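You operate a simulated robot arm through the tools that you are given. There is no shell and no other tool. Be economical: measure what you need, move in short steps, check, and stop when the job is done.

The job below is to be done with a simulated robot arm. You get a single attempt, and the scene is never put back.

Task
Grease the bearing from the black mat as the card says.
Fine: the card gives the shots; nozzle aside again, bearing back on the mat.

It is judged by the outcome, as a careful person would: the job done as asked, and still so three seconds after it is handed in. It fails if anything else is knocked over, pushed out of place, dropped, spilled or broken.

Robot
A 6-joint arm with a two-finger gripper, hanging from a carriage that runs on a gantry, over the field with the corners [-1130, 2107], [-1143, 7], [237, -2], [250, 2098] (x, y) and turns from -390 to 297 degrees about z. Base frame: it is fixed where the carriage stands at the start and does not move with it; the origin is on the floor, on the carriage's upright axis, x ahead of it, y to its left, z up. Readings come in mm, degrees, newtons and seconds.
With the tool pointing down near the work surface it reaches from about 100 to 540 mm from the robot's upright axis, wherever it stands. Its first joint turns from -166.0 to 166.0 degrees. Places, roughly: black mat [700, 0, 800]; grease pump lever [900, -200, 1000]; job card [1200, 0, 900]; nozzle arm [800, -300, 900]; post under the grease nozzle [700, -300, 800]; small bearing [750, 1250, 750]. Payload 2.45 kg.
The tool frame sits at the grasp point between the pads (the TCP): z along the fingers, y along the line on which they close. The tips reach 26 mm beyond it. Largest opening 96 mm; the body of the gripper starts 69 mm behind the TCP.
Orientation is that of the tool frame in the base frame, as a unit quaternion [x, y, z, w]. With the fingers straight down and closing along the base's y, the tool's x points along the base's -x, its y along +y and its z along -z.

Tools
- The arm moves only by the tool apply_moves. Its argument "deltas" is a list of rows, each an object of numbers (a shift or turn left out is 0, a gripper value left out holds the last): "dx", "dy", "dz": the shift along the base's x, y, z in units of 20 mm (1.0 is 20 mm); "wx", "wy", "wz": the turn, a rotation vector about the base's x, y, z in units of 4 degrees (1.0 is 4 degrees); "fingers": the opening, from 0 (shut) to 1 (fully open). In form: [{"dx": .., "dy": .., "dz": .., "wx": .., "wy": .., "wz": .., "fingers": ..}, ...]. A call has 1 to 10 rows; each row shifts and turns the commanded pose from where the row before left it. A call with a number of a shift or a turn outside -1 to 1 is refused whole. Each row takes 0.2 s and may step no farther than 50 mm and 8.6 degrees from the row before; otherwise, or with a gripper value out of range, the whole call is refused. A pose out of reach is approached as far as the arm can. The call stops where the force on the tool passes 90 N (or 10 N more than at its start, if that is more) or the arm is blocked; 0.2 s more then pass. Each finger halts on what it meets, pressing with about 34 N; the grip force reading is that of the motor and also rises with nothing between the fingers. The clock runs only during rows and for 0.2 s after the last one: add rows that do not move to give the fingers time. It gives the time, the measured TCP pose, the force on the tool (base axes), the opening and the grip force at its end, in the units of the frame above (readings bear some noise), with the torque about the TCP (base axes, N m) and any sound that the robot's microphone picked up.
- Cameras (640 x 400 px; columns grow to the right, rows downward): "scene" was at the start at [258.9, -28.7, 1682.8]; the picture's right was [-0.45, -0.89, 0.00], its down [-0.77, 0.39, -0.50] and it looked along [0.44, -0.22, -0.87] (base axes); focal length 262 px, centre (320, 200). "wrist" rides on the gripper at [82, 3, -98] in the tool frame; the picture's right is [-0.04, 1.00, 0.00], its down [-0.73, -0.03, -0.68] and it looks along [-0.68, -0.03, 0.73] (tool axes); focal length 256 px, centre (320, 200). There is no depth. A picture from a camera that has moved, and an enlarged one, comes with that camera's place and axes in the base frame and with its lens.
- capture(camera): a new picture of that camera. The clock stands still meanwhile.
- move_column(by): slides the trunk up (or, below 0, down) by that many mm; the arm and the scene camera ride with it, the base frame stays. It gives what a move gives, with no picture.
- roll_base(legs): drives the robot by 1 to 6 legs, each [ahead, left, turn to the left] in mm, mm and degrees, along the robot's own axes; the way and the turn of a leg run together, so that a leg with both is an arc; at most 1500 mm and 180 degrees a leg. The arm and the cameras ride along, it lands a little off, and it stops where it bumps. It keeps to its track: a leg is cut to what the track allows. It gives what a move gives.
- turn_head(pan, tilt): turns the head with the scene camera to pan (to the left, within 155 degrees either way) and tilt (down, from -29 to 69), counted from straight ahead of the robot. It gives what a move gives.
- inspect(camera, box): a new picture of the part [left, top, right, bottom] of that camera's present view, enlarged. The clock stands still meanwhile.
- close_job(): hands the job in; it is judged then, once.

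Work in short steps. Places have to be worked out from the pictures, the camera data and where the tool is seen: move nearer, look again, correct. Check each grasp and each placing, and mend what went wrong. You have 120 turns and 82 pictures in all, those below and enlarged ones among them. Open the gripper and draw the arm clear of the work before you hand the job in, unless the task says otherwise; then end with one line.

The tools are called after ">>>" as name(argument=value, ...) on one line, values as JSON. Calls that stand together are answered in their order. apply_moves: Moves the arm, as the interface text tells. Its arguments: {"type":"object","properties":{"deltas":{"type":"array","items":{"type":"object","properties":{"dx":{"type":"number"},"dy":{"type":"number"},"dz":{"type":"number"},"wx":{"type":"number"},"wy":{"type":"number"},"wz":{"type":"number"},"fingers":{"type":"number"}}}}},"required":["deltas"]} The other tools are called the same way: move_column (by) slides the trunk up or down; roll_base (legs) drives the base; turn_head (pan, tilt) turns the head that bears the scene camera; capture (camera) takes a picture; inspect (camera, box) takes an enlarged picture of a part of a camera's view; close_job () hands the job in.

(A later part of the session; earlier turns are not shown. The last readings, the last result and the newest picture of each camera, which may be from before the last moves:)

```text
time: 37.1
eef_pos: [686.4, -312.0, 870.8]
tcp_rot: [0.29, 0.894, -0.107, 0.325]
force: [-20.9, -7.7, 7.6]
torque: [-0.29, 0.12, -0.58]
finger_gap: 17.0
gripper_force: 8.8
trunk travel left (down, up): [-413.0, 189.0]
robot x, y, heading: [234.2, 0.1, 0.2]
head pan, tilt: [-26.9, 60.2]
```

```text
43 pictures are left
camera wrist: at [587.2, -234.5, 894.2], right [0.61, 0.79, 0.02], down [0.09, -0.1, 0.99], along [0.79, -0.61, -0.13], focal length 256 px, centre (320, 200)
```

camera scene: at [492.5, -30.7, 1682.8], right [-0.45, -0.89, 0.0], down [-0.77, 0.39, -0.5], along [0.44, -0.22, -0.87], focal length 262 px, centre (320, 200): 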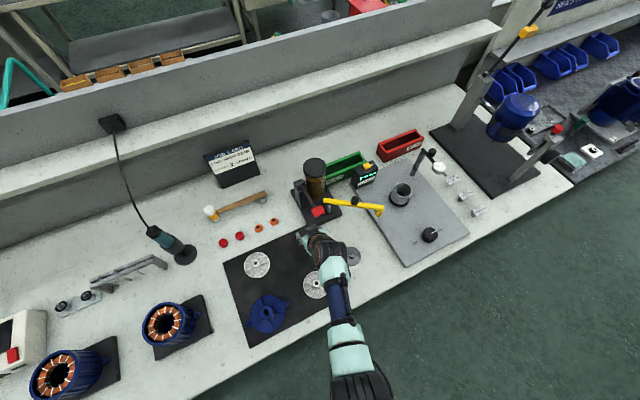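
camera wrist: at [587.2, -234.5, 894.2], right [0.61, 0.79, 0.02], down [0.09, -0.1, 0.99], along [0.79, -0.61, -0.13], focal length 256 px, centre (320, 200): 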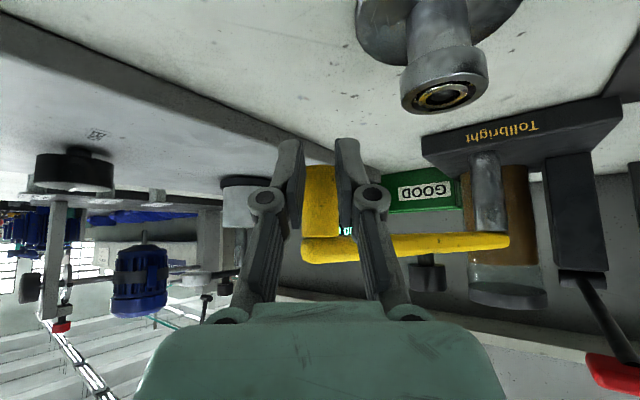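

The fingers pinch ahead of the tube's diameter and wedge off. Instead I'll cage it: open, go deeper, and push with the left finger along the arc.

>>> apply_moves(deltas=[{"fingers": 0.36}, {}, {"dx": 0.25, "dy": -0.19}, {"dx": 0.25, "dy": -0.19}, {}])

>>> capture(camera="wrist")

```text
time: 38.3
eef_pos: [697.8, -317.9, 870.0]
tcp_rot: [0.291, 0.893, -0.107, 0.325]
force: [-4.1, -1.9, -1.3]
torque: [0.01, 0.08, -0.16]
finger_gap: 38.0
gripper_force: 2.4
trunk travel left (down, up): [-413.0, 189.0]
robot x, y, heading: [235.4, -2.5, -0.1]
head pan, tilt: [-26.9, 60.2]
```

```text
42 pictures are left
camera wrist: at [599.6, -240.4, 894.3], right [0.61, 0.79, 0.02], down [0.09, -0.1, 0.99], along [0.79, -0.61, -0.13], focal length 256 px, centre (320, 200)
```

wrist: 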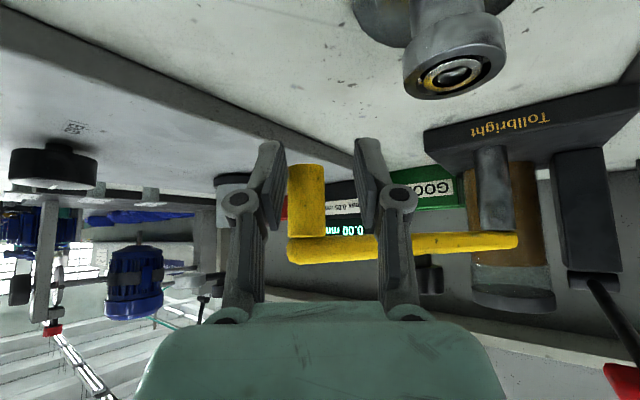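

My depth estimate for the nozzle is ambiguous. I'll look from the scene camera to settle where the tube sits relative to the fingers.

>>> inspect(camera="scene", box=[330, 210, 390, 258])

```text
8.33 times, centred on (360, 234) of scene
camera zoom: at [492.0, -31.0, 1682.6], right [-0.45, -0.89, 0.0], down [-0.77, 0.39, -0.5], along [0.44, -0.23, -0.87], focal length 2180 px, centre (-13, -83)
```

zoom: 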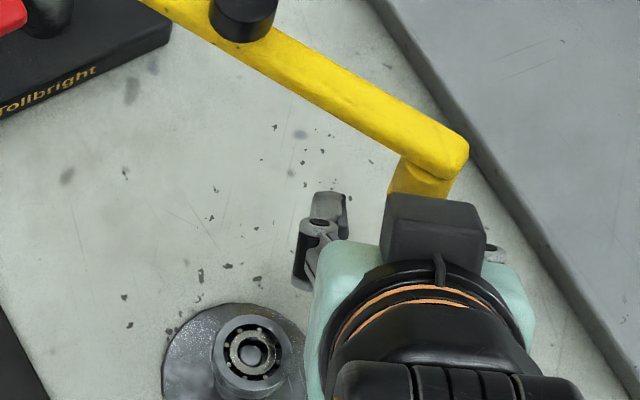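

Scene and wrist agree: the tube is about 21 mm ahead of the TCP and 8 mm to the left, so I was too shallow. I'll shift left 8, go forward 13 and regrip.

>>> apply_moves(deltas=[{"dx": -0.24, "dy": -0.32, "fingers": 0.45}, {"dx": 0.26, "dy": -0.2}, {"dx": 0.26, "dy": -0.2}, {}])

>>> capture(camera="wrist")

```text
time: 39.3
eef_pos: [704.7, -332.3, 871.6]
tcp_rot: [0.291, 0.893, -0.106, 0.326]
force: [-0.6, -0.7, 1.2]
torque: [-0.02, 0.0, -0.02]
finger_gap: 43.3
gripper_force: 0.1
trunk travel left (down, up): [-413.0, 189.0]
robot x, y, heading: [230.9, -2.8, 0.2]
head pan, tilt: [-26.9, 60.2]
```

```text
40 pictures are left
camera wrist: at [606.4, -254.4, 894.7], right [0.61, 0.79, 0.03], down [0.08, -0.1, 0.99], along [0.79, -0.61, -0.13], focal length 256 px, centre (320, 200)
```

wrist: 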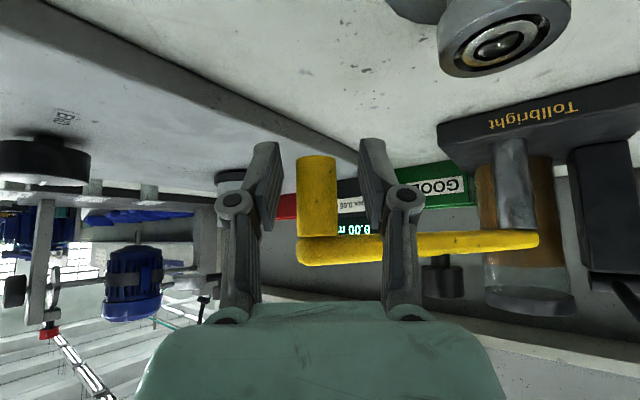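

Centred with no contact force. Closing.

>>> apply_moves(deltas=[{"fingers": 0.1}, {}, {}, {}])

```text
time: 40.3
eef_pos: [703.9, -332.5, 871.2]
tcp_rot: [0.291, 0.894, -0.106, 0.324]
force: [-6.6, -5.7, 1.7]
torque: [-0.05, 0.15, -0.29]
finger_gap: 22.3
gripper_force: 44.9
trunk travel left (down, up): [-413.0, 189.0]
robot x, y, heading: [239.7, -3.3, -0.2]
head pan, tilt: [-26.9, 60.2]
```

The gap of 22.3 mm is close to the tube diameter but still slightly wedging. I'll go 5 mm deeper and regrip.

>>> apply_moves(deltas=[{"fingers": 0.4}, {}, {"dx": 0.2, "dy": -0.15}, {}, {"fingers": 0.1}, {}, {}, {}])

>>> capture(camera="wrist")

```text
time: 42.1
eef_pos: [707.8, -335.9, 871.7]
tcp_rot: [0.29, 0.894, -0.106, 0.326]
force: [-5.5, -3.2, 0.7]
torque: [-0.01, -0.03, -0.19]
finger_gap: 21.9
gripper_force: 44.9
trunk travel left (down, up): [-413.0, 189.0]
robot x, y, heading: [235.6, -3.2, 0.1]
head pan, tilt: [-26.9, 60.2]
```

```text
39 pictures are left
camera wrist: at [609.3, -258.1, 894.5], right [0.61, 0.79, 0.02], down [0.08, -0.1, 0.99], along [0.79, -0.61, -0.13], focal length 256 px, centre (320, 200)
```

wrist: 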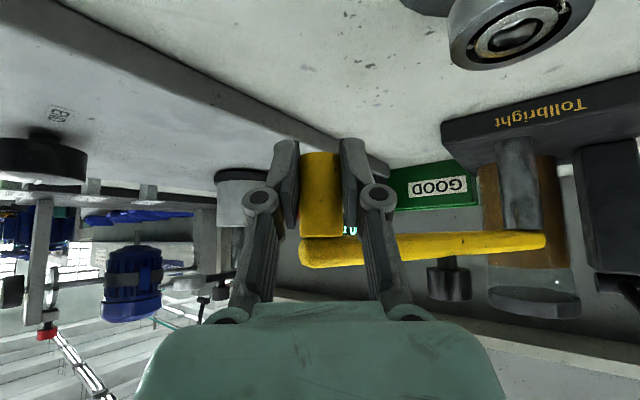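

Solid grip now, with the tube at about (713.5,-340) and 28° left to swing. Continuing along the arc.

>>> apply_moves(deltas=[{"dx": -0.294, "dy": 0.549}, {"dx": -0.255, "dy": 0.568}, {"dx": -0.215, "dy": 0.584}, {"dx": -0.174, "dy": 0.598}, {"dx": -0.131, "dy": 0.608}, {"dx": -0.089, "dy": 0.616}, {}])

>>> capture(camera="wrist")

>>> inspect(camera="scene", box=[300, 190, 400, 270])

```text
time: 43.7
eef_pos: [686.0, -263.8, 871.0]
tcp_rot: [0.291, 0.894, -0.105, 0.324]
force: [3.5, -1.3, -8.6]
torque: [-0.1, -0.23, -0.32]
finger_gap: 21.3
gripper_force: 44.2
trunk travel left (down, up): [-413.0, 189.0]
robot x, y, heading: [235.4, -0.9, -0.2]
head pan, tilt: [-26.9, 60.2]
```

```text
38 pictures are left
camera wrist: at [587.0, -186.2, 894.7], right [0.61, 0.79, 0.03], down [0.09, -0.1, 0.99], along [0.79, -0.6, -0.13], focal length 256 px, centre (320, 200)
```

wrist: 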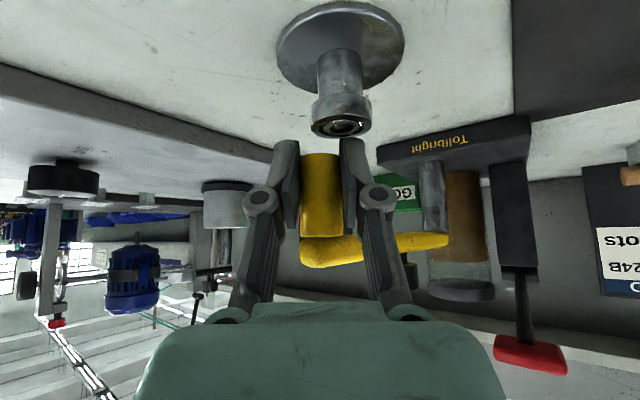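

```text
5.00 times, centred on (350, 230) of scene
camera zoom: at [492.5, -30.6, 1682.7], right [-0.45, -0.89, 0.0], down [-0.77, 0.39, -0.5], along [0.44, -0.22, -0.87], focal length 1308 px, centre (170, 50)
```

zoom: 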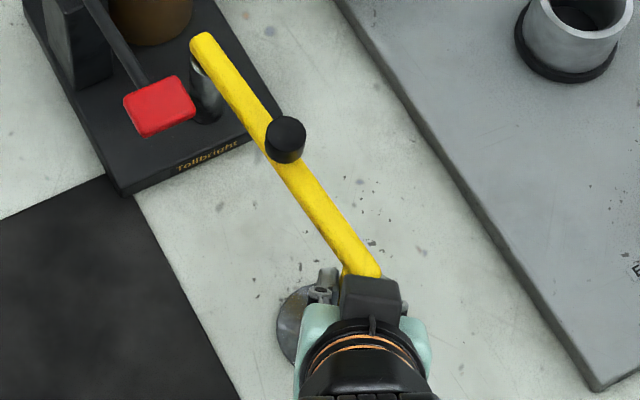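

The nozzle is nearly over the post, about 10 mm short. One more small step, then I'll check from both views.

>>> apply_moves(deltas=[{"dx": -0.03, "dy": 0.4}, {}])

>>> inspect(camera="wrist", box=[240, 80, 400, 208])

```text
time: 44.3
eef_pos: [685.8, -255.4, 871.9]
tcp_rot: [0.291, 0.893, -0.106, 0.326]
force: [1.9, -1.4, -8.7]
torque: [0.06, -0.05, -0.27]
finger_gap: 21.9
gripper_force: 45.2
trunk travel left (down, up): [-413.0, 189.0]
robot x, y, heading: [233.9, -2.2, -0.1]
head pan, tilt: [-26.9, 60.2]
```

```text
3.12 times, centred on (320, 144) of wrist
camera zoom: at [586.5, -178.2, 894.6], right [0.61, 0.79, 0.03], down [0.08, -0.1, 0.99], along [0.79, -0.6, -0.13], focal length 800 px, centre (320, 375)
```

zoom: 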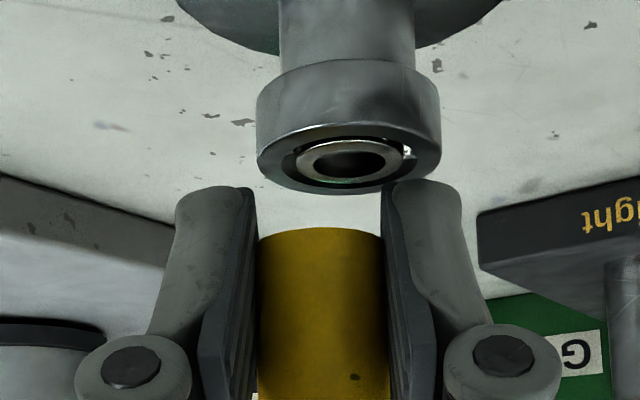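

The bearing is still about 5 mm to the right in this view. I'll move the last 6.5 mm along the arc.

>>> apply_moves(deltas=[{"dx": -0.01, "dy": 0.32}, {}])

>>> inspect(camera="wrist", box=[240, 80, 400, 208])

>>> inspect(camera="scene", box=[310, 190, 390, 254])

```text
time: 44.9
eef_pos: [686.4, -248.8, 871.0]
tcp_rot: [0.29, 0.894, -0.106, 0.325]
force: [1.9, -1.9, -9.3]
torque: [-0.12, -0.21, -0.26]
finger_gap: 21.7
gripper_force: 45.0
trunk travel left (down, up): [-413.0, 189.0]
robot x, y, heading: [233.9, -1.3, -0.1]
head pan, tilt: [-26.9, 60.2]
```

```text
3.12 times, centred on (320, 144) of wrist
camera zoom: at [586.1, -172.0, 894.6], right [0.61, 0.79, 0.03], down [0.08, -0.1, 0.99], along [0.79, -0.6, -0.13], focal length 800 px, centre (320, 375)
```

zoom: 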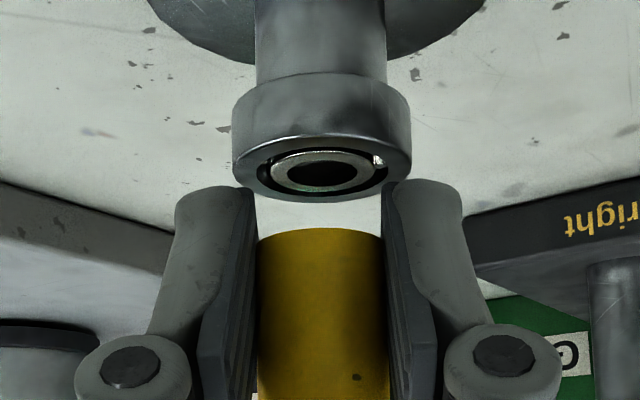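

```text
6.25 times, centred on (350, 222) of scene
camera zoom: at [492.5, -30.7, 1682.8], right [-0.45, -0.89, 0.0], down [-0.77, 0.39, -0.5], along [0.44, -0.22, -0.87], focal length 1635 px, centre (132, 62)
```

zoom: 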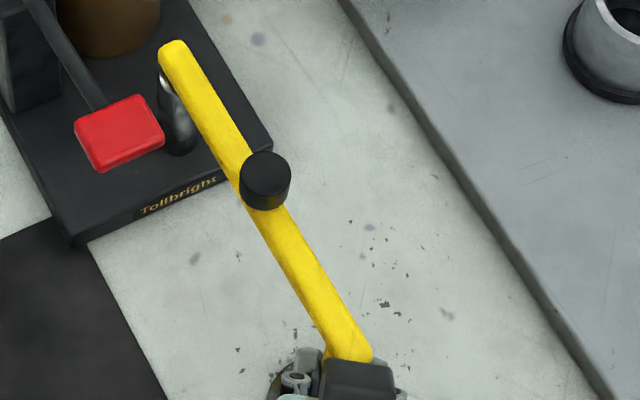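

Nozzle and bearing now line up in bearing and depth. I'll release, back off and verify from outside.

>>> apply_moves(deltas=[{"fingers": 0.45}, {}, {"dx": -0.5, "dy": 0.38}, {"dx": -1, "dy": 0.76}, {"dx": -1, "dy": 0.76}, {"dx": -1, "dy": 0.76}, {}])

>>> capture(camera="wrist")

>>> inspect(camera="scene", box=[320, 215, 380, 263])

```text
time: 46.5
eef_pos: [615.5, -194.7, 872.5]
tcp_rot: [0.29, 0.894, -0.106, 0.325]
force: [0.9, 0.2, 0.2]
torque: [-0.01, -0.03, 0.01]
finger_gap: 43.3
gripper_force: 0.1
trunk travel left (down, up): [-413.0, 189.0]
robot x, y, heading: [227.8, -3.9, 0.1]
head pan, tilt: [-26.9, 60.2]
```

```text
33 pictures are left
camera wrist: at [516.1, -117.5, 894.6], right [0.61, 0.79, 0.03], down [0.08, -0.1, 0.99], along [0.79, -0.61, -0.13], focal length 256 px, centre (320, 200)
```

wrist: 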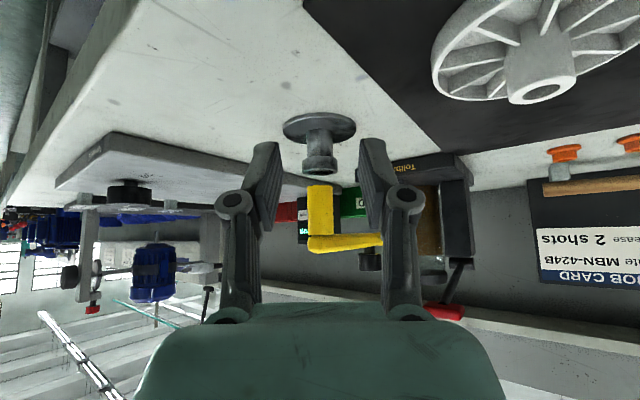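

```text
8.33 times, centred on (350, 239) of scene
camera zoom: at [492.5, -30.7, 1682.8], right [-0.45, -0.89, 0.0], down [-0.77, 0.39, -0.5], along [0.44, -0.22, -0.87], focal length 2180 px, centre (70, -125)
```

zoom: 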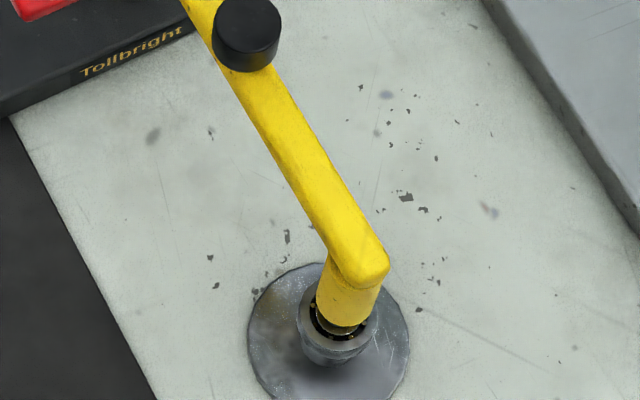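

The nozzle sits concentrically over the bearing. For the lever, whose handle is near z 978, I'll raise the trunk 100 mm for headroom, then yaw back to face straight ahead.

>>> move_column(by=100)

>>> apply_moves(deltas=[{"wz": 1, "dx": 0.5, "dz": 0.5, "fingers": 0}, {"wz": 1, "dx": 0.5, "dz": 0.5}, {"wz": 1, "dx": 0.5, "dz": 0.4}, {"wz": 1, "dx": 0.5, "dz": 0.4}, {"wz": 1, "dx": 0.5, "dz": 0.4}, {"wz": 1, "dx": 0.5, "dz": 0.4}, {"wz": 1, "dx": 0.5}, {"wz": 1, "dx": 0.5}, {"wz": 1, "dx": 0.5, "dy": 0.3}, {}])

>>> capture(camera="wrist")

>>> inspect(camera="scene", box=[270, 160, 390, 256])

```text
time: 47.8
eef_pos: [615.3, -195.6, 971.4]
tcp_rot: [0.29, 0.894, -0.105, 0.325]
force: [-0.3, 0.2, 0.0]
torque: [0.0, 0.0, -0.04]
finger_gap: 43.3
gripper_force: 0.1
trunk travel left (down, up): [-513.0, 89.0]
robot x, y, heading: [235.0, -3.3, 0.3]
head pan, tilt: [-26.9, 60.2]
```

```text
time: 50.0
eef_pos: [705.7, -189.1, 1023.7]
tcp_rot: [-0.001, 0.94, 0.0, 0.341]
force: [0.7, -0.6, 0.4]
torque: [0.03, -0.02, -0.01]
finger_gap: 0.0
gripper_force: 29.0
trunk travel left (down, up): [-513.0, 89.0]
robot x, y, heading: [232.5, -3.0, 0.0]
head pan, tilt: [-26.9, 60.2]
```

```text
31 pictures are left
camera wrist: at [580.8, -185.1, 1046.5], right [0.03, 1.0, 0.03], down [0.13, -0.03, 0.99], along [0.99, -0.03, -0.13], focal length 256 px, centre (320, 200)
```

wrist: 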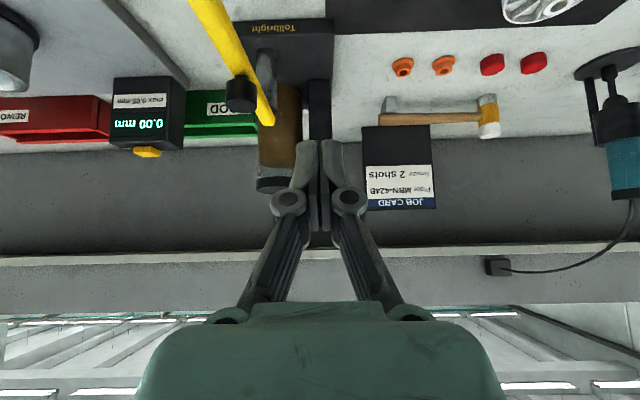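

```text
4.17 times, centred on (330, 208) of scene
camera zoom: at [492.5, -30.7, 1782.8], right [-0.45, -0.89, 0.0], down [-0.77, 0.39, -0.5], along [0.44, -0.22, -0.87], focal length 1090 px, centre (278, 167)
```

zoom: 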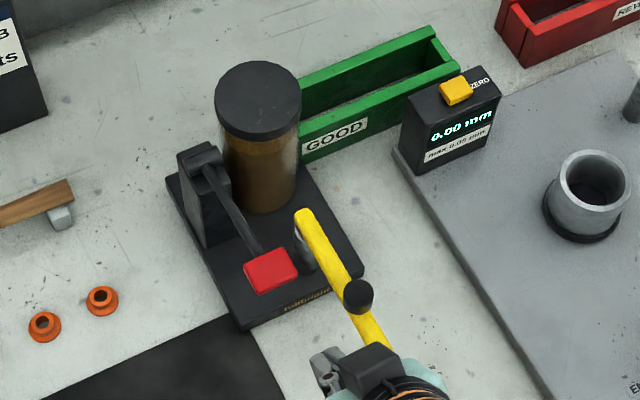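

The handle is at about (812,-190), top near z 985. I'm moving the closed fingertips above it, then checking from the scene camera.

>>> apply_moves(deltas=[{"dz": 0.8}, {"dx": 1}, {"dx": 1}, {"dx": 1}, {"dx": 1}, {"dx": 0.9}, {}])

>>> inspect(camera="scene", box=[270, 180, 370, 260])

>>> capture(camera="wrist")

```text
time: 51.6
eef_pos: [804.7, -189.3, 1039.3]
tcp_rot: [0.0, 0.94, 0.0, 0.342]
force: [-0.2, 0.7, 0.0]
torque: [-0.01, -0.02, -0.01]
finger_gap: 0.1
gripper_force: 28.1
trunk travel left (down, up): [-513.0, 89.0]
robot x, y, heading: [233.7, -2.6, 0.0]
head pan, tilt: [-26.9, 60.2]
```

```text
5.00 times, centred on (320, 220) of scene
camera zoom: at [492.5, -30.7, 1782.8], right [-0.45, -0.89, 0.0], down [-0.77, 0.39, -0.5], along [0.44, -0.22, -0.87], focal length 1308 px, centre (320, 100)
```

zoom: 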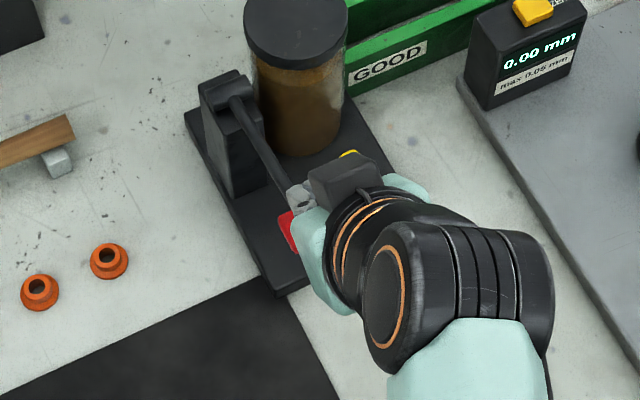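

```text
28 pictures are left
camera wrist: at [678.7, -184.6, 1062.8], right [0.03, 1.0, 0.03], down [0.13, -0.03, 0.99], along [0.99, -0.03, -0.13], focal length 256 px, centre (320, 200)
```

wrist: 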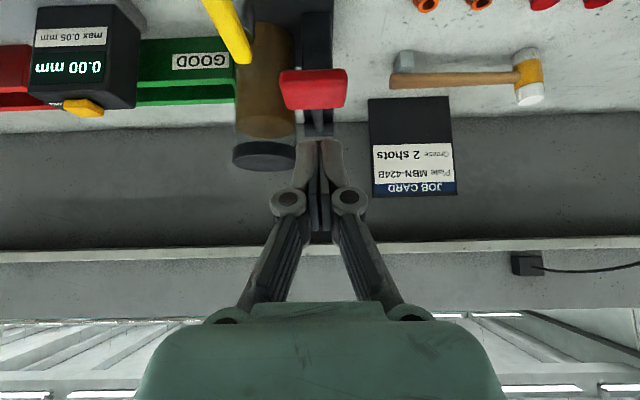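

The handle is dead ahead under the fingertips, top near z 997. I'm lowering in small steps to make contact and feel the stroke.

>>> apply_moves(deltas=[{"dz": -0.4}, {"dz": -0.3}, {"dz": -0.3}, {"dz": -0.3}, {}])

>>> capture(camera="wrist")

```text
time: 52.8
eef_pos: [803.1, -188.7, 1014.0]
tcp_rot: [0.0, 0.94, 0.0, 0.342]
force: [-0.2, 0.9, -0.5]
torque: [0.0, 0.02, 0.01]
finger_gap: 0.0
gripper_force: 28.3
trunk travel left (down, up): [-513.0, 89.0]
robot x, y, heading: [235.4, 0.1, 0.0]
head pan, tilt: [-26.9, 60.2]
```

```text
27 pictures are left
camera wrist: at [678.7, -184.8, 1036.3], right [0.03, 1.0, 0.03], down [0.13, -0.03, 0.99], along [0.99, -0.03, -0.13], focal length 256 px, centre (320, 200)
```

wrist: 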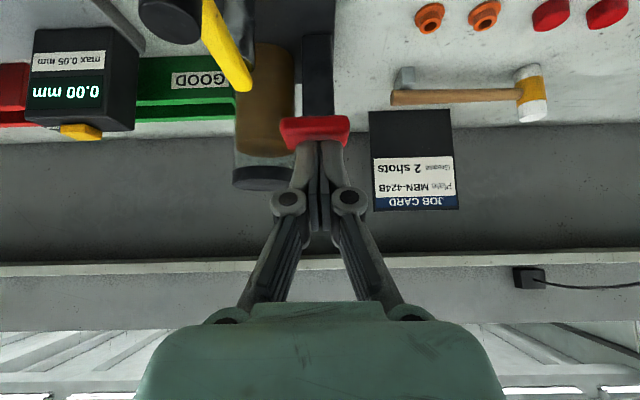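

No contact yet. Parallax puts the handle centre near x 820 with its top near 984. I'll go 8 mm further forward for a secure contact and press down gradually.

>>> apply_moves(deltas=[{"dz": 0.3}, {"dx": 0.4}, {"dz": -0.3}, {"dz": -0.2}, {"dz": -0.2}, {}])

>>> capture(camera="wrist")

```text
time: 54.2
eef_pos: [812.4, -188.7, 1004.8]
tcp_rot: [0.001, 0.94, 0.0, 0.342]
force: [-0.8, 0.4, 2.0]
torque: [0.0, 0.04, -0.02]
finger_gap: 6.0
gripper_force: 28.5
trunk travel left (down, up): [-513.0, 89.0]
robot x, y, heading: [230.7, 0.5, -0.0]
head pan, tilt: [-26.9, 60.2]
```

```text
26 pictures are left
camera wrist: at [686.8, -184.5, 1028.4], right [0.03, 1.0, 0.03], down [0.13, -0.03, 0.99], along [0.99, -0.03, -0.13], focal length 256 px, centre (320, 200)
```

wrist: 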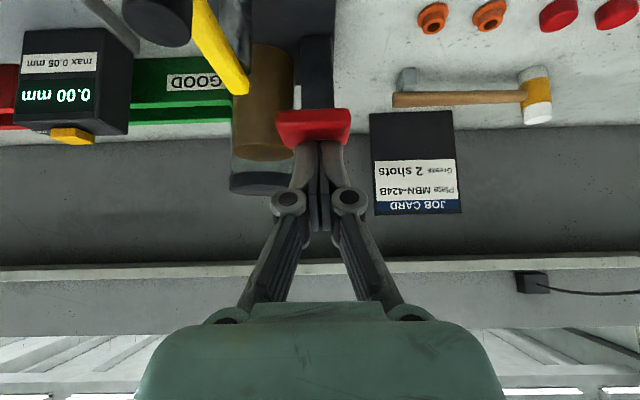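

The lever is moving down with light force; the handle has dropped about 11 mm. I'm continuing the stroke until the bottom stop.

>>> apply_moves(deltas=[{"dz": -0.3}, {"dz": -0.3}, {"dz": -0.3}, {"dz": -0.3}, {}])

```text
time: 55.4
eef_pos: [811.5, -188.5, 982.2]
tcp_rot: [0.0, 0.94, 0.0, 0.342]
force: [-1.5, -0.5, 2.2]
torque: [-0.06, 0.04, 0.0]
finger_gap: 6.0
gripper_force: 28.2
trunk travel left (down, up): [-513.0, 89.0]
robot x, y, heading: [230.9, -1.1, 0.2]
head pan, tilt: [-26.9, 60.2]
```

Still light (2 N). Continuing down.

>>> apply_moves(deltas=[{"dz": -0.3}, {"dz": -0.3}, {"dz": -0.3}, {"dz": -0.3}, {}])

>>> capture(camera="wrist")

```text
time: 56.7
eef_pos: [811.2, -188.5, 962.2]
tcp_rot: [0.001, 0.938, -0.001, 0.348]
force: [-42.2, 13.9, 56.3]
torque: [0.4, 0.71, 0.08]
finger_gap: 6.0
gripper_force: 28.4
trunk travel left (down, up): [-513.0, 89.0]
robot x, y, heading: [228.0, -0.6, 0.0]
head pan, tilt: [-26.9, 60.2]
stopped in row 5: the force on the tool passed its limit at 93 N (the readings are from after the stop); the commanded pose is now the measured one
```

```text
25 pictures are left
camera wrist: at [686.7, -184.8, 984.2], right [0.03, 1.0, 0.03], down [0.12, -0.03, 0.99], along [0.99, -0.03, -0.12], focal length 256 px, centre (320, 200)
```

wrist: 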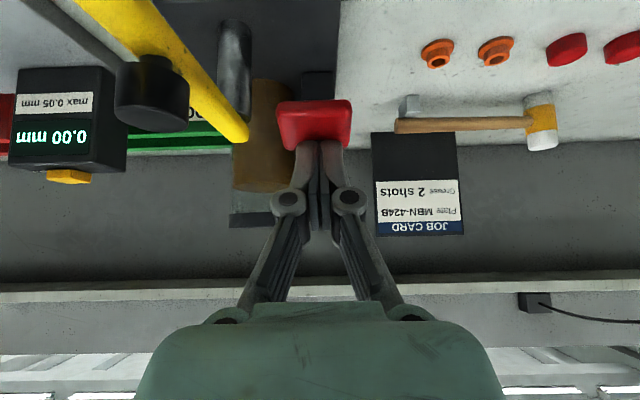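

The bottom stop is reached at TCP z 962. I'm raising to let the lever return.

>>> apply_moves(deltas=[{"dz": 0.4}, {"dz": 0.4}, {"dz": 0.4}, {"dz": 0.4}, {"dz": 0.4}, {"dz": 0.6}, {"dz": 0.6}, {"dz": 0.4}, {}])

>>> capture(camera="wrist")

>>> inspect(camera="scene", box=[310, 190, 390, 254])

```text
time: 58.7
eef_pos: [812.7, -189.9, 1033.9]
tcp_rot: [0.001, 0.938, -0.001, 0.346]
force: [-0.2, -0.3, -0.4]
torque: [0.01, 0.0, 0.04]
finger_gap: 0.0
gripper_force: 29.1
trunk travel left (down, up): [-513.0, 89.0]
robot x, y, heading: [232.6, 1.4, -0.1]
head pan, tilt: [-26.9, 60.2]
```

```text
24 pictures are left
camera wrist: at [688.5, -185.7, 1055.2], right [0.03, 1.0, 0.02], down [0.12, -0.03, 0.99], along [0.99, -0.03, -0.12], focal length 256 px, centre (320, 200)
```

wrist: 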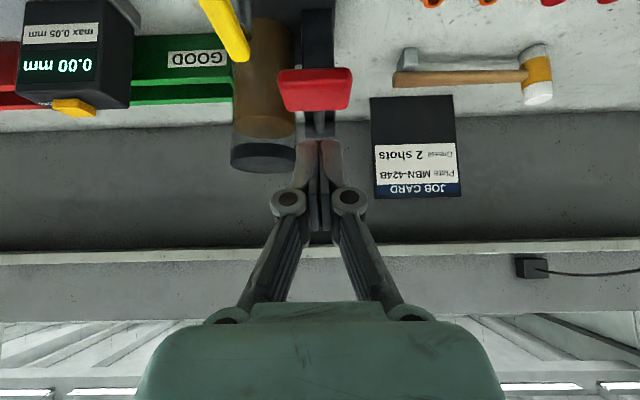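

```text
6.25 times, centred on (350, 222) of scene
camera zoom: at [491.8, -30.4, 1782.8], right [-0.45, -0.89, 0.0], down [-0.77, 0.39, -0.5], along [0.44, -0.22, -0.87], focal length 1635 px, centre (132, 62)
```

zoom: 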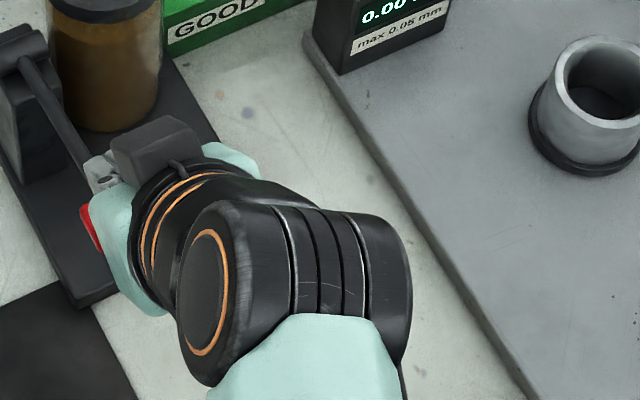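

The lever sprang back fully. Before the second shot I'll back off briefly and check how the grease landed.

>>> apply_moves(deltas=[{"dx": -1}, {"dx": -1}, {"dx": -1}, {"dx": -1, "dy": 1}, {"dx": -1, "dy": 1}, {"dx": -1, "dy": 1}, {"dy": 1}, {}])

>>> inspect(camera="scene", box=[320, 210, 380, 258])

```text
time: 60.5
eef_pos: [694.3, -109.3, 1033.7]
tcp_rot: [0.001, 0.938, -0.001, 0.346]
force: [-1.0, 0.9, -0.1]
torque: [-0.01, 0.01, 0.01]
finger_gap: 0.1
gripper_force: 28.7
trunk travel left (down, up): [-513.0, 89.0]
robot x, y, heading: [234.7, -2.0, 0.0]
head pan, tilt: [-26.9, 60.2]
```

```text
8.33 times, centred on (350, 234) of scene
camera zoom: at [491.8, -30.4, 1782.8], right [-0.45, -0.89, 0.0], down [-0.77, 0.39, -0.5], along [0.44, -0.22, -0.87], focal length 2180 px, centre (70, -83)
```

zoom: 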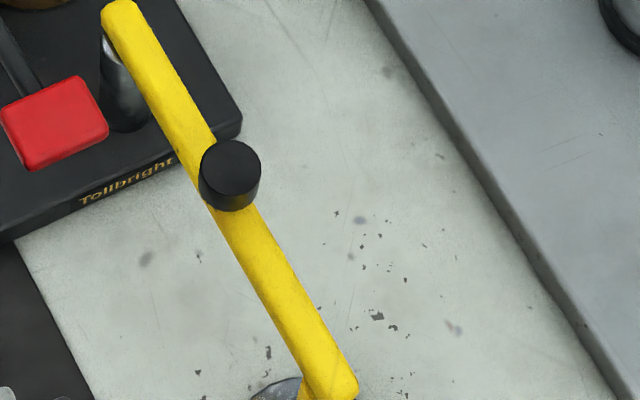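

>>> inspect(camera="scene", box=[335, 240, 375, 272])

```text
12.50 times, centred on (355, 256) of scene
camera zoom: at [491.8, -30.4, 1782.8], right [-0.45, -0.89, 0.0], down [-0.77, 0.39, -0.5], along [0.44, -0.22, -0.87], focal length 3270 px, centre (-118, -500)
```

zoom: 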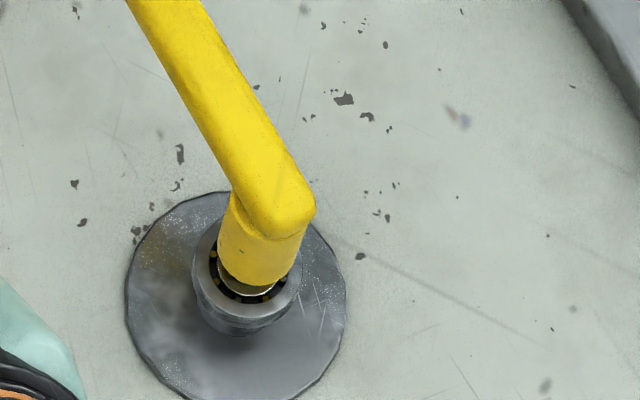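

Everything is clean: no spill, and the nozzle is still centred. Going back for the second, identical stroke.

>>> apply_moves(deltas=[{"dy": -1}, {"dx": 1, "dy": -1}, {"dx": 1, "dy": -1}, {"dx": 1, "dy": -0.97}, {"dx": 1}, {"dx": 1}, {"dx": 0.9}, {}])

>>> capture(camera="wrist")

```text
time: 62.3
eef_pos: [813.4, -189.1, 1033.8]
tcp_rot: [0.001, 0.938, -0.001, 0.347]
force: [0.2, -0.5, 0.4]
torque: [-0.02, 0.03, 0.01]
finger_gap: 0.0
gripper_force: 28.4
trunk travel left (down, up): [-513.0, 89.0]
robot x, y, heading: [233.2, -2.3, 0.1]
head pan, tilt: [-26.9, 60.2]
```

```text
20 pictures are left
camera wrist: at [687.3, -185.1, 1055.6], right [0.03, 1.0, 0.02], down [0.12, -0.03, 0.99], along [0.99, -0.03, -0.12], focal length 256 px, centre (320, 200)
```

wrist: 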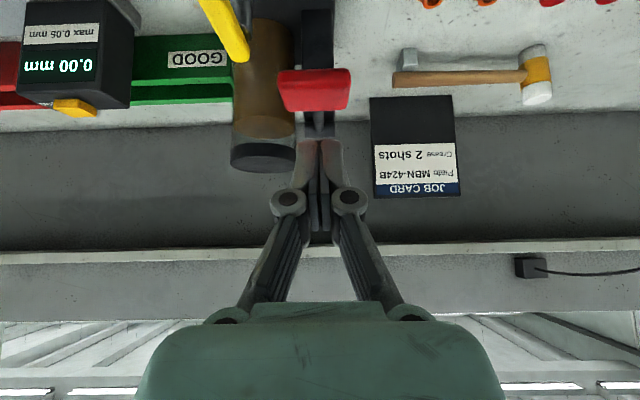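

Same pose as before. Second stroke, first part down.

>>> apply_moves(deltas=[{"dz": -0.5}, {"dz": -0.5}, {"dz": -0.4}, {"dz": -0.3}, {"dz": -0.3}, {"dz": -0.3}, {"dz": -0.3}, {"dz": -0.3}, {"dz": -0.3}, {"dz": -0.2}])

```text
time: 64.5
eef_pos: [812.5, -187.7, 965.2]
tcp_rot: [0.001, 0.938, -0.001, 0.346]
force: [-0.4, 0.8, 3.8]
torque: [0.0, 0.03, -0.02]
finger_gap: 6.1
gripper_force: 28.3
trunk travel left (down, up): [-513.0, 89.0]
robot x, y, heading: [232.0, -1.7, 0.1]
head pan, tilt: [-26.9, 60.2]
```

Not yet at the stop. I'm pressing the last few millimetres.

>>> apply_moves(deltas=[{"dz": -0.1}, {"dz": -0.1}, {"dz": -0.1}, {"dz": -0.1}, {"dz": -0.1}, {}])

```text
time: 65.5
eef_pos: [813.3, -188.8, 962.4]
tcp_rot: [0.0, 0.937, -0.001, 0.35]
force: [-42.3, 13.8, 55.7]
torque: [0.36, 0.7, 0.09]
finger_gap: 5.8
gripper_force: 28.2
trunk travel left (down, up): [-513.0, 89.0]
robot x, y, heading: [231.8, -1.3, -0.0]
head pan, tilt: [-26.9, 60.2]
stopped in row 5: the force on the tool passed its limit at 97 N (the readings are from after the stop); the commanded pose is now the measured one
```

The second stroke hit the same stop. I'm raising, letting the lever return and backing away.

>>> apply_moves(deltas=[{"dz": 0.4}, {"dz": 0.5}, {"dz": 0.5}, {"dz": 0.5}, {"dz": 0.6}, {"dz": 0.6}, {"dz": 0.5}, {}])

>>> apply_moves(deltas=[{"dx": -1, "wy": 0.15}, {"dx": -1}, {"dx": -1}, {"dx": -1, "dy": 1}, {"dx": -1, "dy": 1}, {"dx": -1, "dy": 1}, {"dx": -0.5, "dy": 1}, {}])

>>> move_column(by=-100)

>>> inspect(camera="scene", box=[310, 190, 390, 254])

```text
time: 67.3
eef_pos: [814.7, -189.6, 1033.9]
tcp_rot: [0.0, 0.937, 0.0, 0.35]
force: [0.5, 0.1, 0.9]
torque: [-0.04, 0.0, -0.01]
finger_gap: 0.1
gripper_force: 28.9
trunk travel left (down, up): [-513.0, 89.0]
robot x, y, heading: [232.0, 1.4, -0.1]
head pan, tilt: [-26.9, 60.2]
```

```text
time: 69.1
eef_pos: [683.7, -109.5, 1033.8]
tcp_rot: [0.001, 0.939, -0.002, 0.345]
force: [-0.9, 0.2, -0.3]
torque: [-0.01, 0.0, 0.0]
finger_gap: 0.0
gripper_force: 28.6
trunk travel left (down, up): [-513.0, 89.0]
robot x, y, heading: [234.1, -2.3, 0.1]
head pan, tilt: [-26.9, 60.2]
```

```text
time: 70.4
eef_pos: [684.8, -108.7, 934.1]
tcp_rot: [0.001, 0.938, -0.002, 0.345]
force: [-0.2, 0.2, -0.1]
torque: [0.01, -0.03, 0.01]
finger_gap: 0.0
gripper_force: 28.2
trunk travel left (down, up): [-413.0, 189.0]
robot x, y, heading: [233.6, 0.9, 0.0]
head pan, tilt: [-26.9, 60.2]
```

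```text
6.25 times, centred on (350, 222) of scene
camera zoom: at [491.3, -30.2, 1682.9], right [-0.45, -0.89, 0.0], down [-0.77, 0.39, -0.5], along [0.44, -0.22, -0.87], focal length 1635 px, centre (132, 62)
```

zoom: 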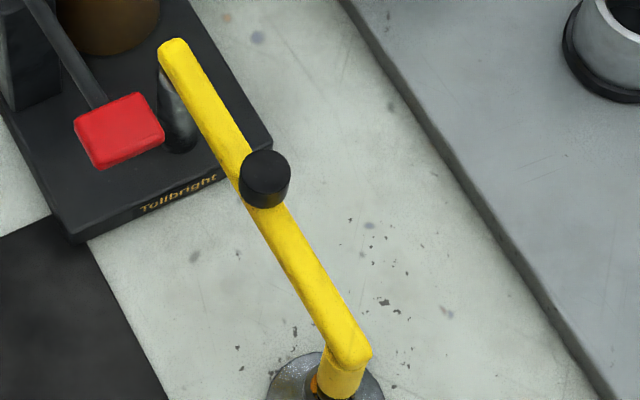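

Both shots are done and a bit of orange grease shows at the bearing. To swing the nozzle aside I'll return to my earlier standoff pose (615,-195,872), yawed -36° with fingers open.

>>> apply_moves(deltas=[{"wz": -1, "dx": -0.4, "dy": -0.48}, {"wz": -1, "dx": -0.4, "dy": -0.48}, {"wz": -1, "dx": -0.4, "dy": -0.48}, {"wz": -1, "dx": -0.4, "dy": -0.48, "fingers": 0.45}, {"wz": -1, "dx": -0.4, "dy": -0.48, "dz": -0.5}, {"wz": -1, "dx": -0.4, "dy": -0.48, "dz": -0.6}, {"wz": -1, "dx": -0.4, "dy": -0.48, "dz": -0.6}, {"wz": -1, "dx": -0.4, "dy": -0.48, "dz": -0.7}, {"wz": -1, "dx": -0.3, "dy": -0.48, "dz": -0.7}, {}])

>>> capture(camera="wrist")

```text
time: 72.6
eef_pos: [615.3, -197.0, 873.5]
tcp_rot: [0.29, 0.893, -0.108, 0.327]
force: [0.4, 0.4, 0.4]
torque: [-0.01, 0.03, -0.04]
finger_gap: 43.2
gripper_force: 0.1
trunk travel left (down, up): [-413.0, 189.0]
robot x, y, heading: [232.7, -0.2, -0.1]
head pan, tilt: [-26.9, 60.2]
```

```text
18 pictures are left
camera wrist: at [515.8, -118.9, 894.0], right [0.61, 0.79, 0.02], down [0.08, -0.09, 0.99], along [0.79, -0.61, -0.12], focal length 256 px, centre (320, 200)
```

wrist: 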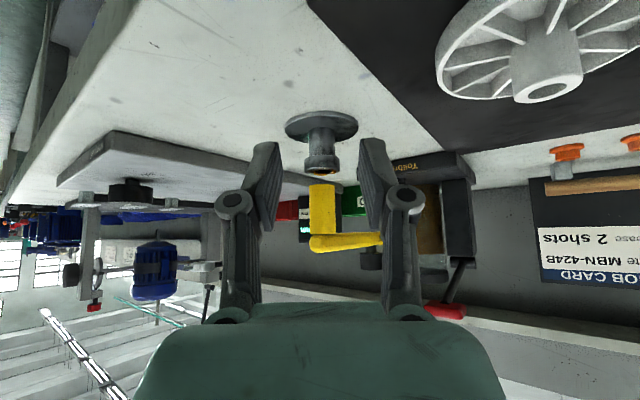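

Same standoff as before, with orange grease on the bearing. I'm moving in and gripping the nozzle.

>>> apply_moves(deltas=[{"dx": 1, "dy": -0.74, "dz": -0.05}, {"dx": 1, "dy": -0.74}, {"dx": 1, "dy": -0.74}, {"dx": 0.53, "dy": -0.38}, {}, {"fingers": 0.1}, {}, {}, {}])

>>> capture(camera="wrist")

```text
time: 74.6
eef_pos: [684.2, -247.6, 870.4]
tcp_rot: [0.291, 0.893, -0.108, 0.326]
force: [0.0, -1.6, -0.2]
torque: [0.09, -0.02, -0.17]
finger_gap: 21.9
gripper_force: 44.8
trunk travel left (down, up): [-413.0, 189.0]
robot x, y, heading: [231.5, -3.8, 0.0]
head pan, tilt: [-26.9, 60.2]
```

```text
17 pictures are left
camera wrist: at [586.3, -171.1, 892.3], right [0.61, 0.79, 0.02], down [0.08, -0.09, 0.99], along [0.79, -0.61, -0.12], focal length 256 px, centre (320, 200)
```

wrist: 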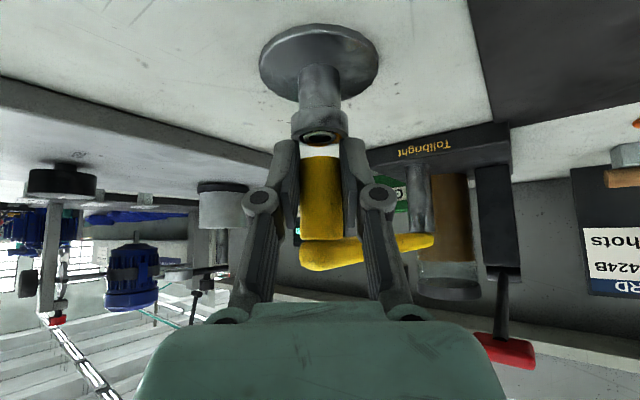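

Firm grip, no side load. I'm swinging back counter-clockwise along the same arc, first half.

>>> apply_moves(deltas=[{"dx": 0.032, "dy": -0.621}, {"dx": 0.076, "dy": -0.617}, {"dx": 0.119, "dy": -0.61}, {"dx": 0.161, "dy": -0.6}, {"dx": 0.203, "dy": -0.588}, {"dx": 0.243, "dy": -0.572}, {"dx": 0.282, "dy": -0.554}, {}])

```text
time: 76.4
eef_pos: [708.1, -329.8, 870.0]
tcp_rot: [0.29, 0.893, -0.108, 0.327]
force: [1.0, 0.1, -5.2]
torque: [0.17, 0.13, -0.08]
finger_gap: 21.7
gripper_force: 45.1
trunk travel left (down, up): [-413.0, 189.0]
robot x, y, heading: [232.7, -1.3, 0.0]
head pan, tilt: [-26.9, 60.2]
```

Forces stay low. Second half of the swing.

>>> apply_moves(deltas=[{"dx": 0.32, "dy": -0.533}, {"dx": 0.357, "dy": -0.509}, {"dx": 0.391, "dy": -0.483}, {"dx": 0.424, "dy": -0.454}, {"dx": 0.454, "dy": -0.424}, {"dx": 0.38, "dy": -0.31}, {}])

>>> inspect(camera="scene", box=[300, 160, 420, 256])

```text
time: 78.0
eef_pos: [750.5, -387.4, 870.9]
tcp_rot: [0.291, 0.893, -0.108, 0.326]
force: [-6.1, -6.9, -6.8]
torque: [0.07, 0.23, -0.08]
finger_gap: 21.6
gripper_force: 44.8
trunk travel left (down, up): [-413.0, 189.0]
robot x, y, heading: [229.3, -2.1, 0.1]
head pan, tilt: [-26.9, 60.2]
```

```text
4.17 times, centred on (360, 208) of scene
camera zoom: at [490.5, -30.8, 1682.4], right [-0.45, -0.89, 0.0], down [-0.77, 0.39, -0.5], along [0.44, -0.23, -0.87], focal length 1090 px, centre (153, 167)
```

zoom: 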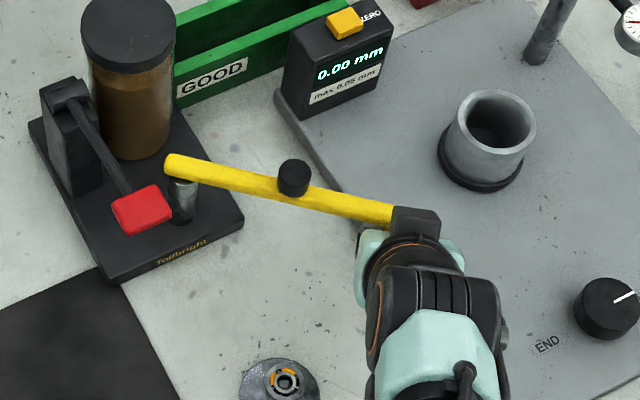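

The bar is within a few degrees of where it started. One more small step, then I'll release and back straight out.

>>> apply_moves(deltas=[{"dx": 0.4, "dy": -0.34}, {}, {"fingers": 0.45}, {}, {"dx": -0.5, "dy": 0.38}, {"dx": -1, "dy": 0.76}, {"dx": -1, "dy": 0.76}, {"dx": -1, "dy": 0.76}, {"dx": -1, "dy": 0.76}])

>>> inspect(camera="scene", box=[300, 160, 420, 256])

```text
time: 80.0
eef_pos: [672.4, -324.0, 870.3]
tcp_rot: [0.291, 0.893, -0.108, 0.327]
force: [-0.4, -0.8, -0.5]
torque: [0.0, 0.01, 0.0]
finger_gap: 43.1
gripper_force: 0.1
trunk travel left (down, up): [-413.0, 189.0]
robot x, y, heading: [232.2, -3.5, 0.0]
head pan, tilt: [-26.9, 60.2]
```

```text
4.17 times, centred on (360, 208) of scene
camera zoom: at [491.2, -30.2, 1682.8], right [-0.45, -0.89, 0.0], down [-0.77, 0.39, -0.5], along [0.44, -0.22, -0.87], focal length 1090 px, centre (153, 167)
```

zoom: 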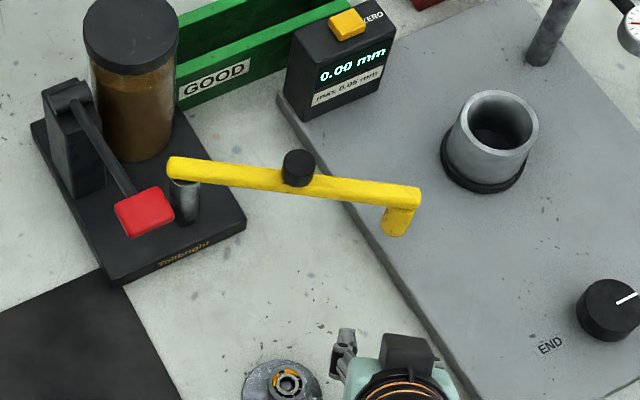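

The nozzle arm is back at its original place. Next I'll raise, yaw back to straight and hover for regrasping the bearing.

>>> apply_moves(deltas=[{"dz": 1, "dx": -0.5}, {"dz": 1, "dx": -0.8, "wz": 1, "fingers": 0.5}, {"wz": 1, "dx": -0.8, "dy": 0.5}, {"wz": 1, "dx": -0.5, "dy": 0.5}, {"wz": 1, "dy": 0.5}, {"wz": 1, "dy": 0.5}, {"wz": 1, "dy": 0.5}, {"wz": 1, "dy": 0.5}, {"wz": 1, "dy": 0.45}, {"wz": 1}])

>>> apply_moves(deltas=[{"dx": 0.8}, {"dx": 0.8}, {"dx": 0.8}, {"dx": 0.7}, {}])

>>> capture(camera="wrist")

```text
time: 82.2
eef_pos: [619.8, -255.7, 911.9]
tcp_rot: [0.0, 0.939, -0.002, 0.344]
force: [-0.7, 0.8, 0.5]
torque: [-0.03, -0.03, 0.0]
finger_gap: 48.0
gripper_force: 0.0
trunk travel left (down, up): [-413.0, 189.0]
robot x, y, heading: [225.9, -1.8, -0.1]
head pan, tilt: [-26.9, 60.2]
```

```text
time: 83.4
eef_pos: [681.4, -254.8, 910.9]
tcp_rot: [0.001, 0.939, -0.002, 0.344]
force: [0.1, -0.6, 0.3]
torque: [-0.01, -0.01, -0.03]
finger_gap: 48.2
gripper_force: 0.0
trunk travel left (down, up): [-413.0, 189.0]
robot x, y, heading: [228.0, -1.8, -0.0]
head pan, tilt: [-26.9, 60.2]
```

```text
14 pictures are left
camera wrist: at [557.3, -251.1, 933.4], right [0.03, 1.0, 0.02], down [0.12, -0.03, 0.99], along [0.99, -0.03, -0.12], focal length 256 px, centre (320, 200)
```

wrist: 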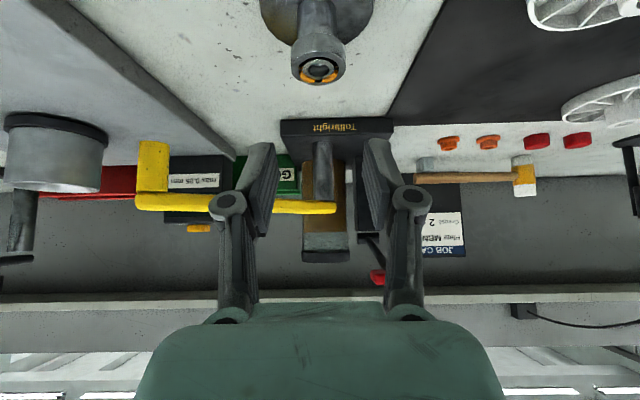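

The bearing is in line, with orange grease on its race. I'm descending to the release pose and gripping.

>>> apply_moves(deltas=[{"dz": -0.8, "dx": 0.1}, {"dz": -0.8}, {"dz": -0.6}, {"dz": -0.58}, {}])

>>> inspect(camera="wrist", box=[240, 60, 400, 188])

```text
time: 84.6
eef_pos: [684.1, -255.2, 854.2]
tcp_rot: [0.001, 0.939, -0.002, 0.344]
force: [-0.6, 0.1, 0.5]
torque: [-0.02, 0.04, 0.02]
finger_gap: 48.0
gripper_force: 0.1
trunk travel left (down, up): [-413.0, 189.0]
robot x, y, heading: [227.5, -3.6, 0.3]
head pan, tilt: [-26.9, 60.2]
```

```text
3.12 times, centred on (320, 124) of wrist
camera zoom: at [558.6, -251.2, 877.3], right [0.03, 1.0, 0.02], down [0.12, -0.03, 0.99], along [0.99, -0.03, -0.12], focal length 800 px, centre (320, 438)
```

zoom: 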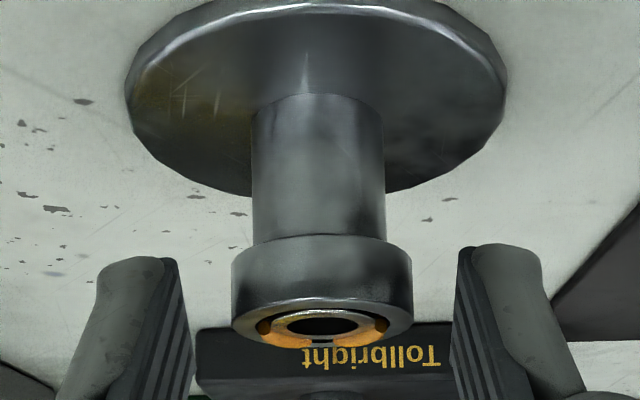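

Well placed, so I'm gripping and then lifting slowly off the pin.

>>> apply_moves(deltas=[{"fingers": 0.2}, {}, {}, {"fingers": 0.1}, {}])

>>> apply_moves(deltas=[{"dz": 0.2}, {"dz": 0.2}, {"dz": 0.3}, {"dz": 0.6}, {"dz": 0.8}, {}])

>>> inspect(camera="wrist", box=[240, 60, 400, 188])

```text
time: 85.8
eef_pos: [683.7, -256.0, 854.8]
tcp_rot: [0.0, 0.939, -0.001, 0.345]
force: [0.1, -0.1, 0.5]
torque: [0.02, -0.01, -0.01]
finger_gap: 30.4
gripper_force: 33.7
trunk travel left (down, up): [-413.0, 189.0]
robot x, y, heading: [234.3, -0.9, -0.1]
head pan, tilt: [-26.9, 60.2]
```

```text
time: 87.2
eef_pos: [683.8, -254.7, 897.0]
tcp_rot: [-0.001, 0.938, 0.0, 0.346]
force: [0.1, -0.3, -0.2]
torque: [0.0, 0.02, -0.02]
finger_gap: 30.6
gripper_force: 34.3
trunk travel left (down, up): [-413.0, 189.0]
robot x, y, heading: [229.9, -0.1, -0.0]
head pan, tilt: [-26.9, 60.2]
```

```text
3.12 times, centred on (320, 124) of wrist
camera zoom: at [559.0, -251.2, 919.1], right [0.03, 1.0, 0.02], down [0.12, -0.03, 0.99], along [0.99, -0.03, -0.12], focal length 800 px, centre (320, 438)
```

zoom: 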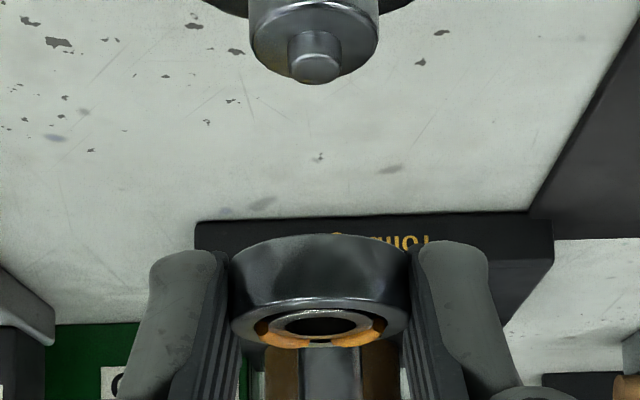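

The bearing is clear of the pin and held level, with grease on the race. I'm carrying it back to its spot on the mat along the reverse path.

>>> apply_moves(deltas=[{"dy": 0.6}, {"dx": 0.6, "dy": 1}, {"dx": 0.7, "dy": 1}, {"dx": 0.7, "dy": 1}, {"dx": 0.8, "dy": 1}, {"dx": 0.8, "dy": 0.6}, {"dx": 0.8, "dy": 0.4}, {"dx": 0.8}, {"dx": 0.7}, {}])

>>> capture(camera="wrist")

```text
time: 89.4
eef_pos: [802.2, -142.4, 897.1]
tcp_rot: [0.001, 0.939, -0.001, 0.344]
force: [0.2, 0.0, -0.5]
torque: [-0.02, 0.03, 0.03]
finger_gap: 30.9
gripper_force: 34.1
trunk travel left (down, up): [-413.0, 189.0]
robot x, y, heading: [233.4, 2.4, 0.1]
head pan, tilt: [-26.9, 60.2]
```

```text
11 pictures are left
camera wrist: at [677.1, -139.1, 919.2], right [0.03, 1.0, 0.02], down [0.12, -0.03, 0.99], along [0.99, -0.03, -0.12], focal length 256 px, centre (320, 200)
```

wrist: 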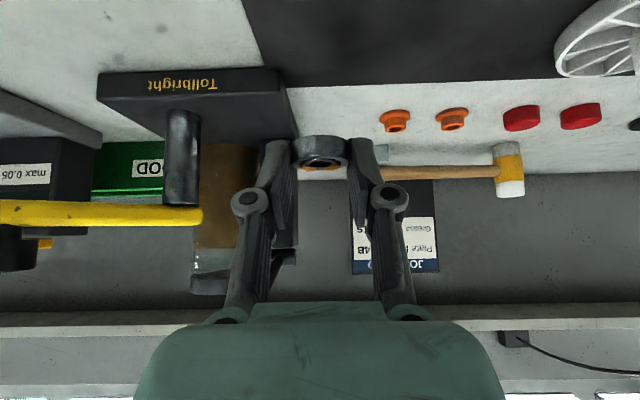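

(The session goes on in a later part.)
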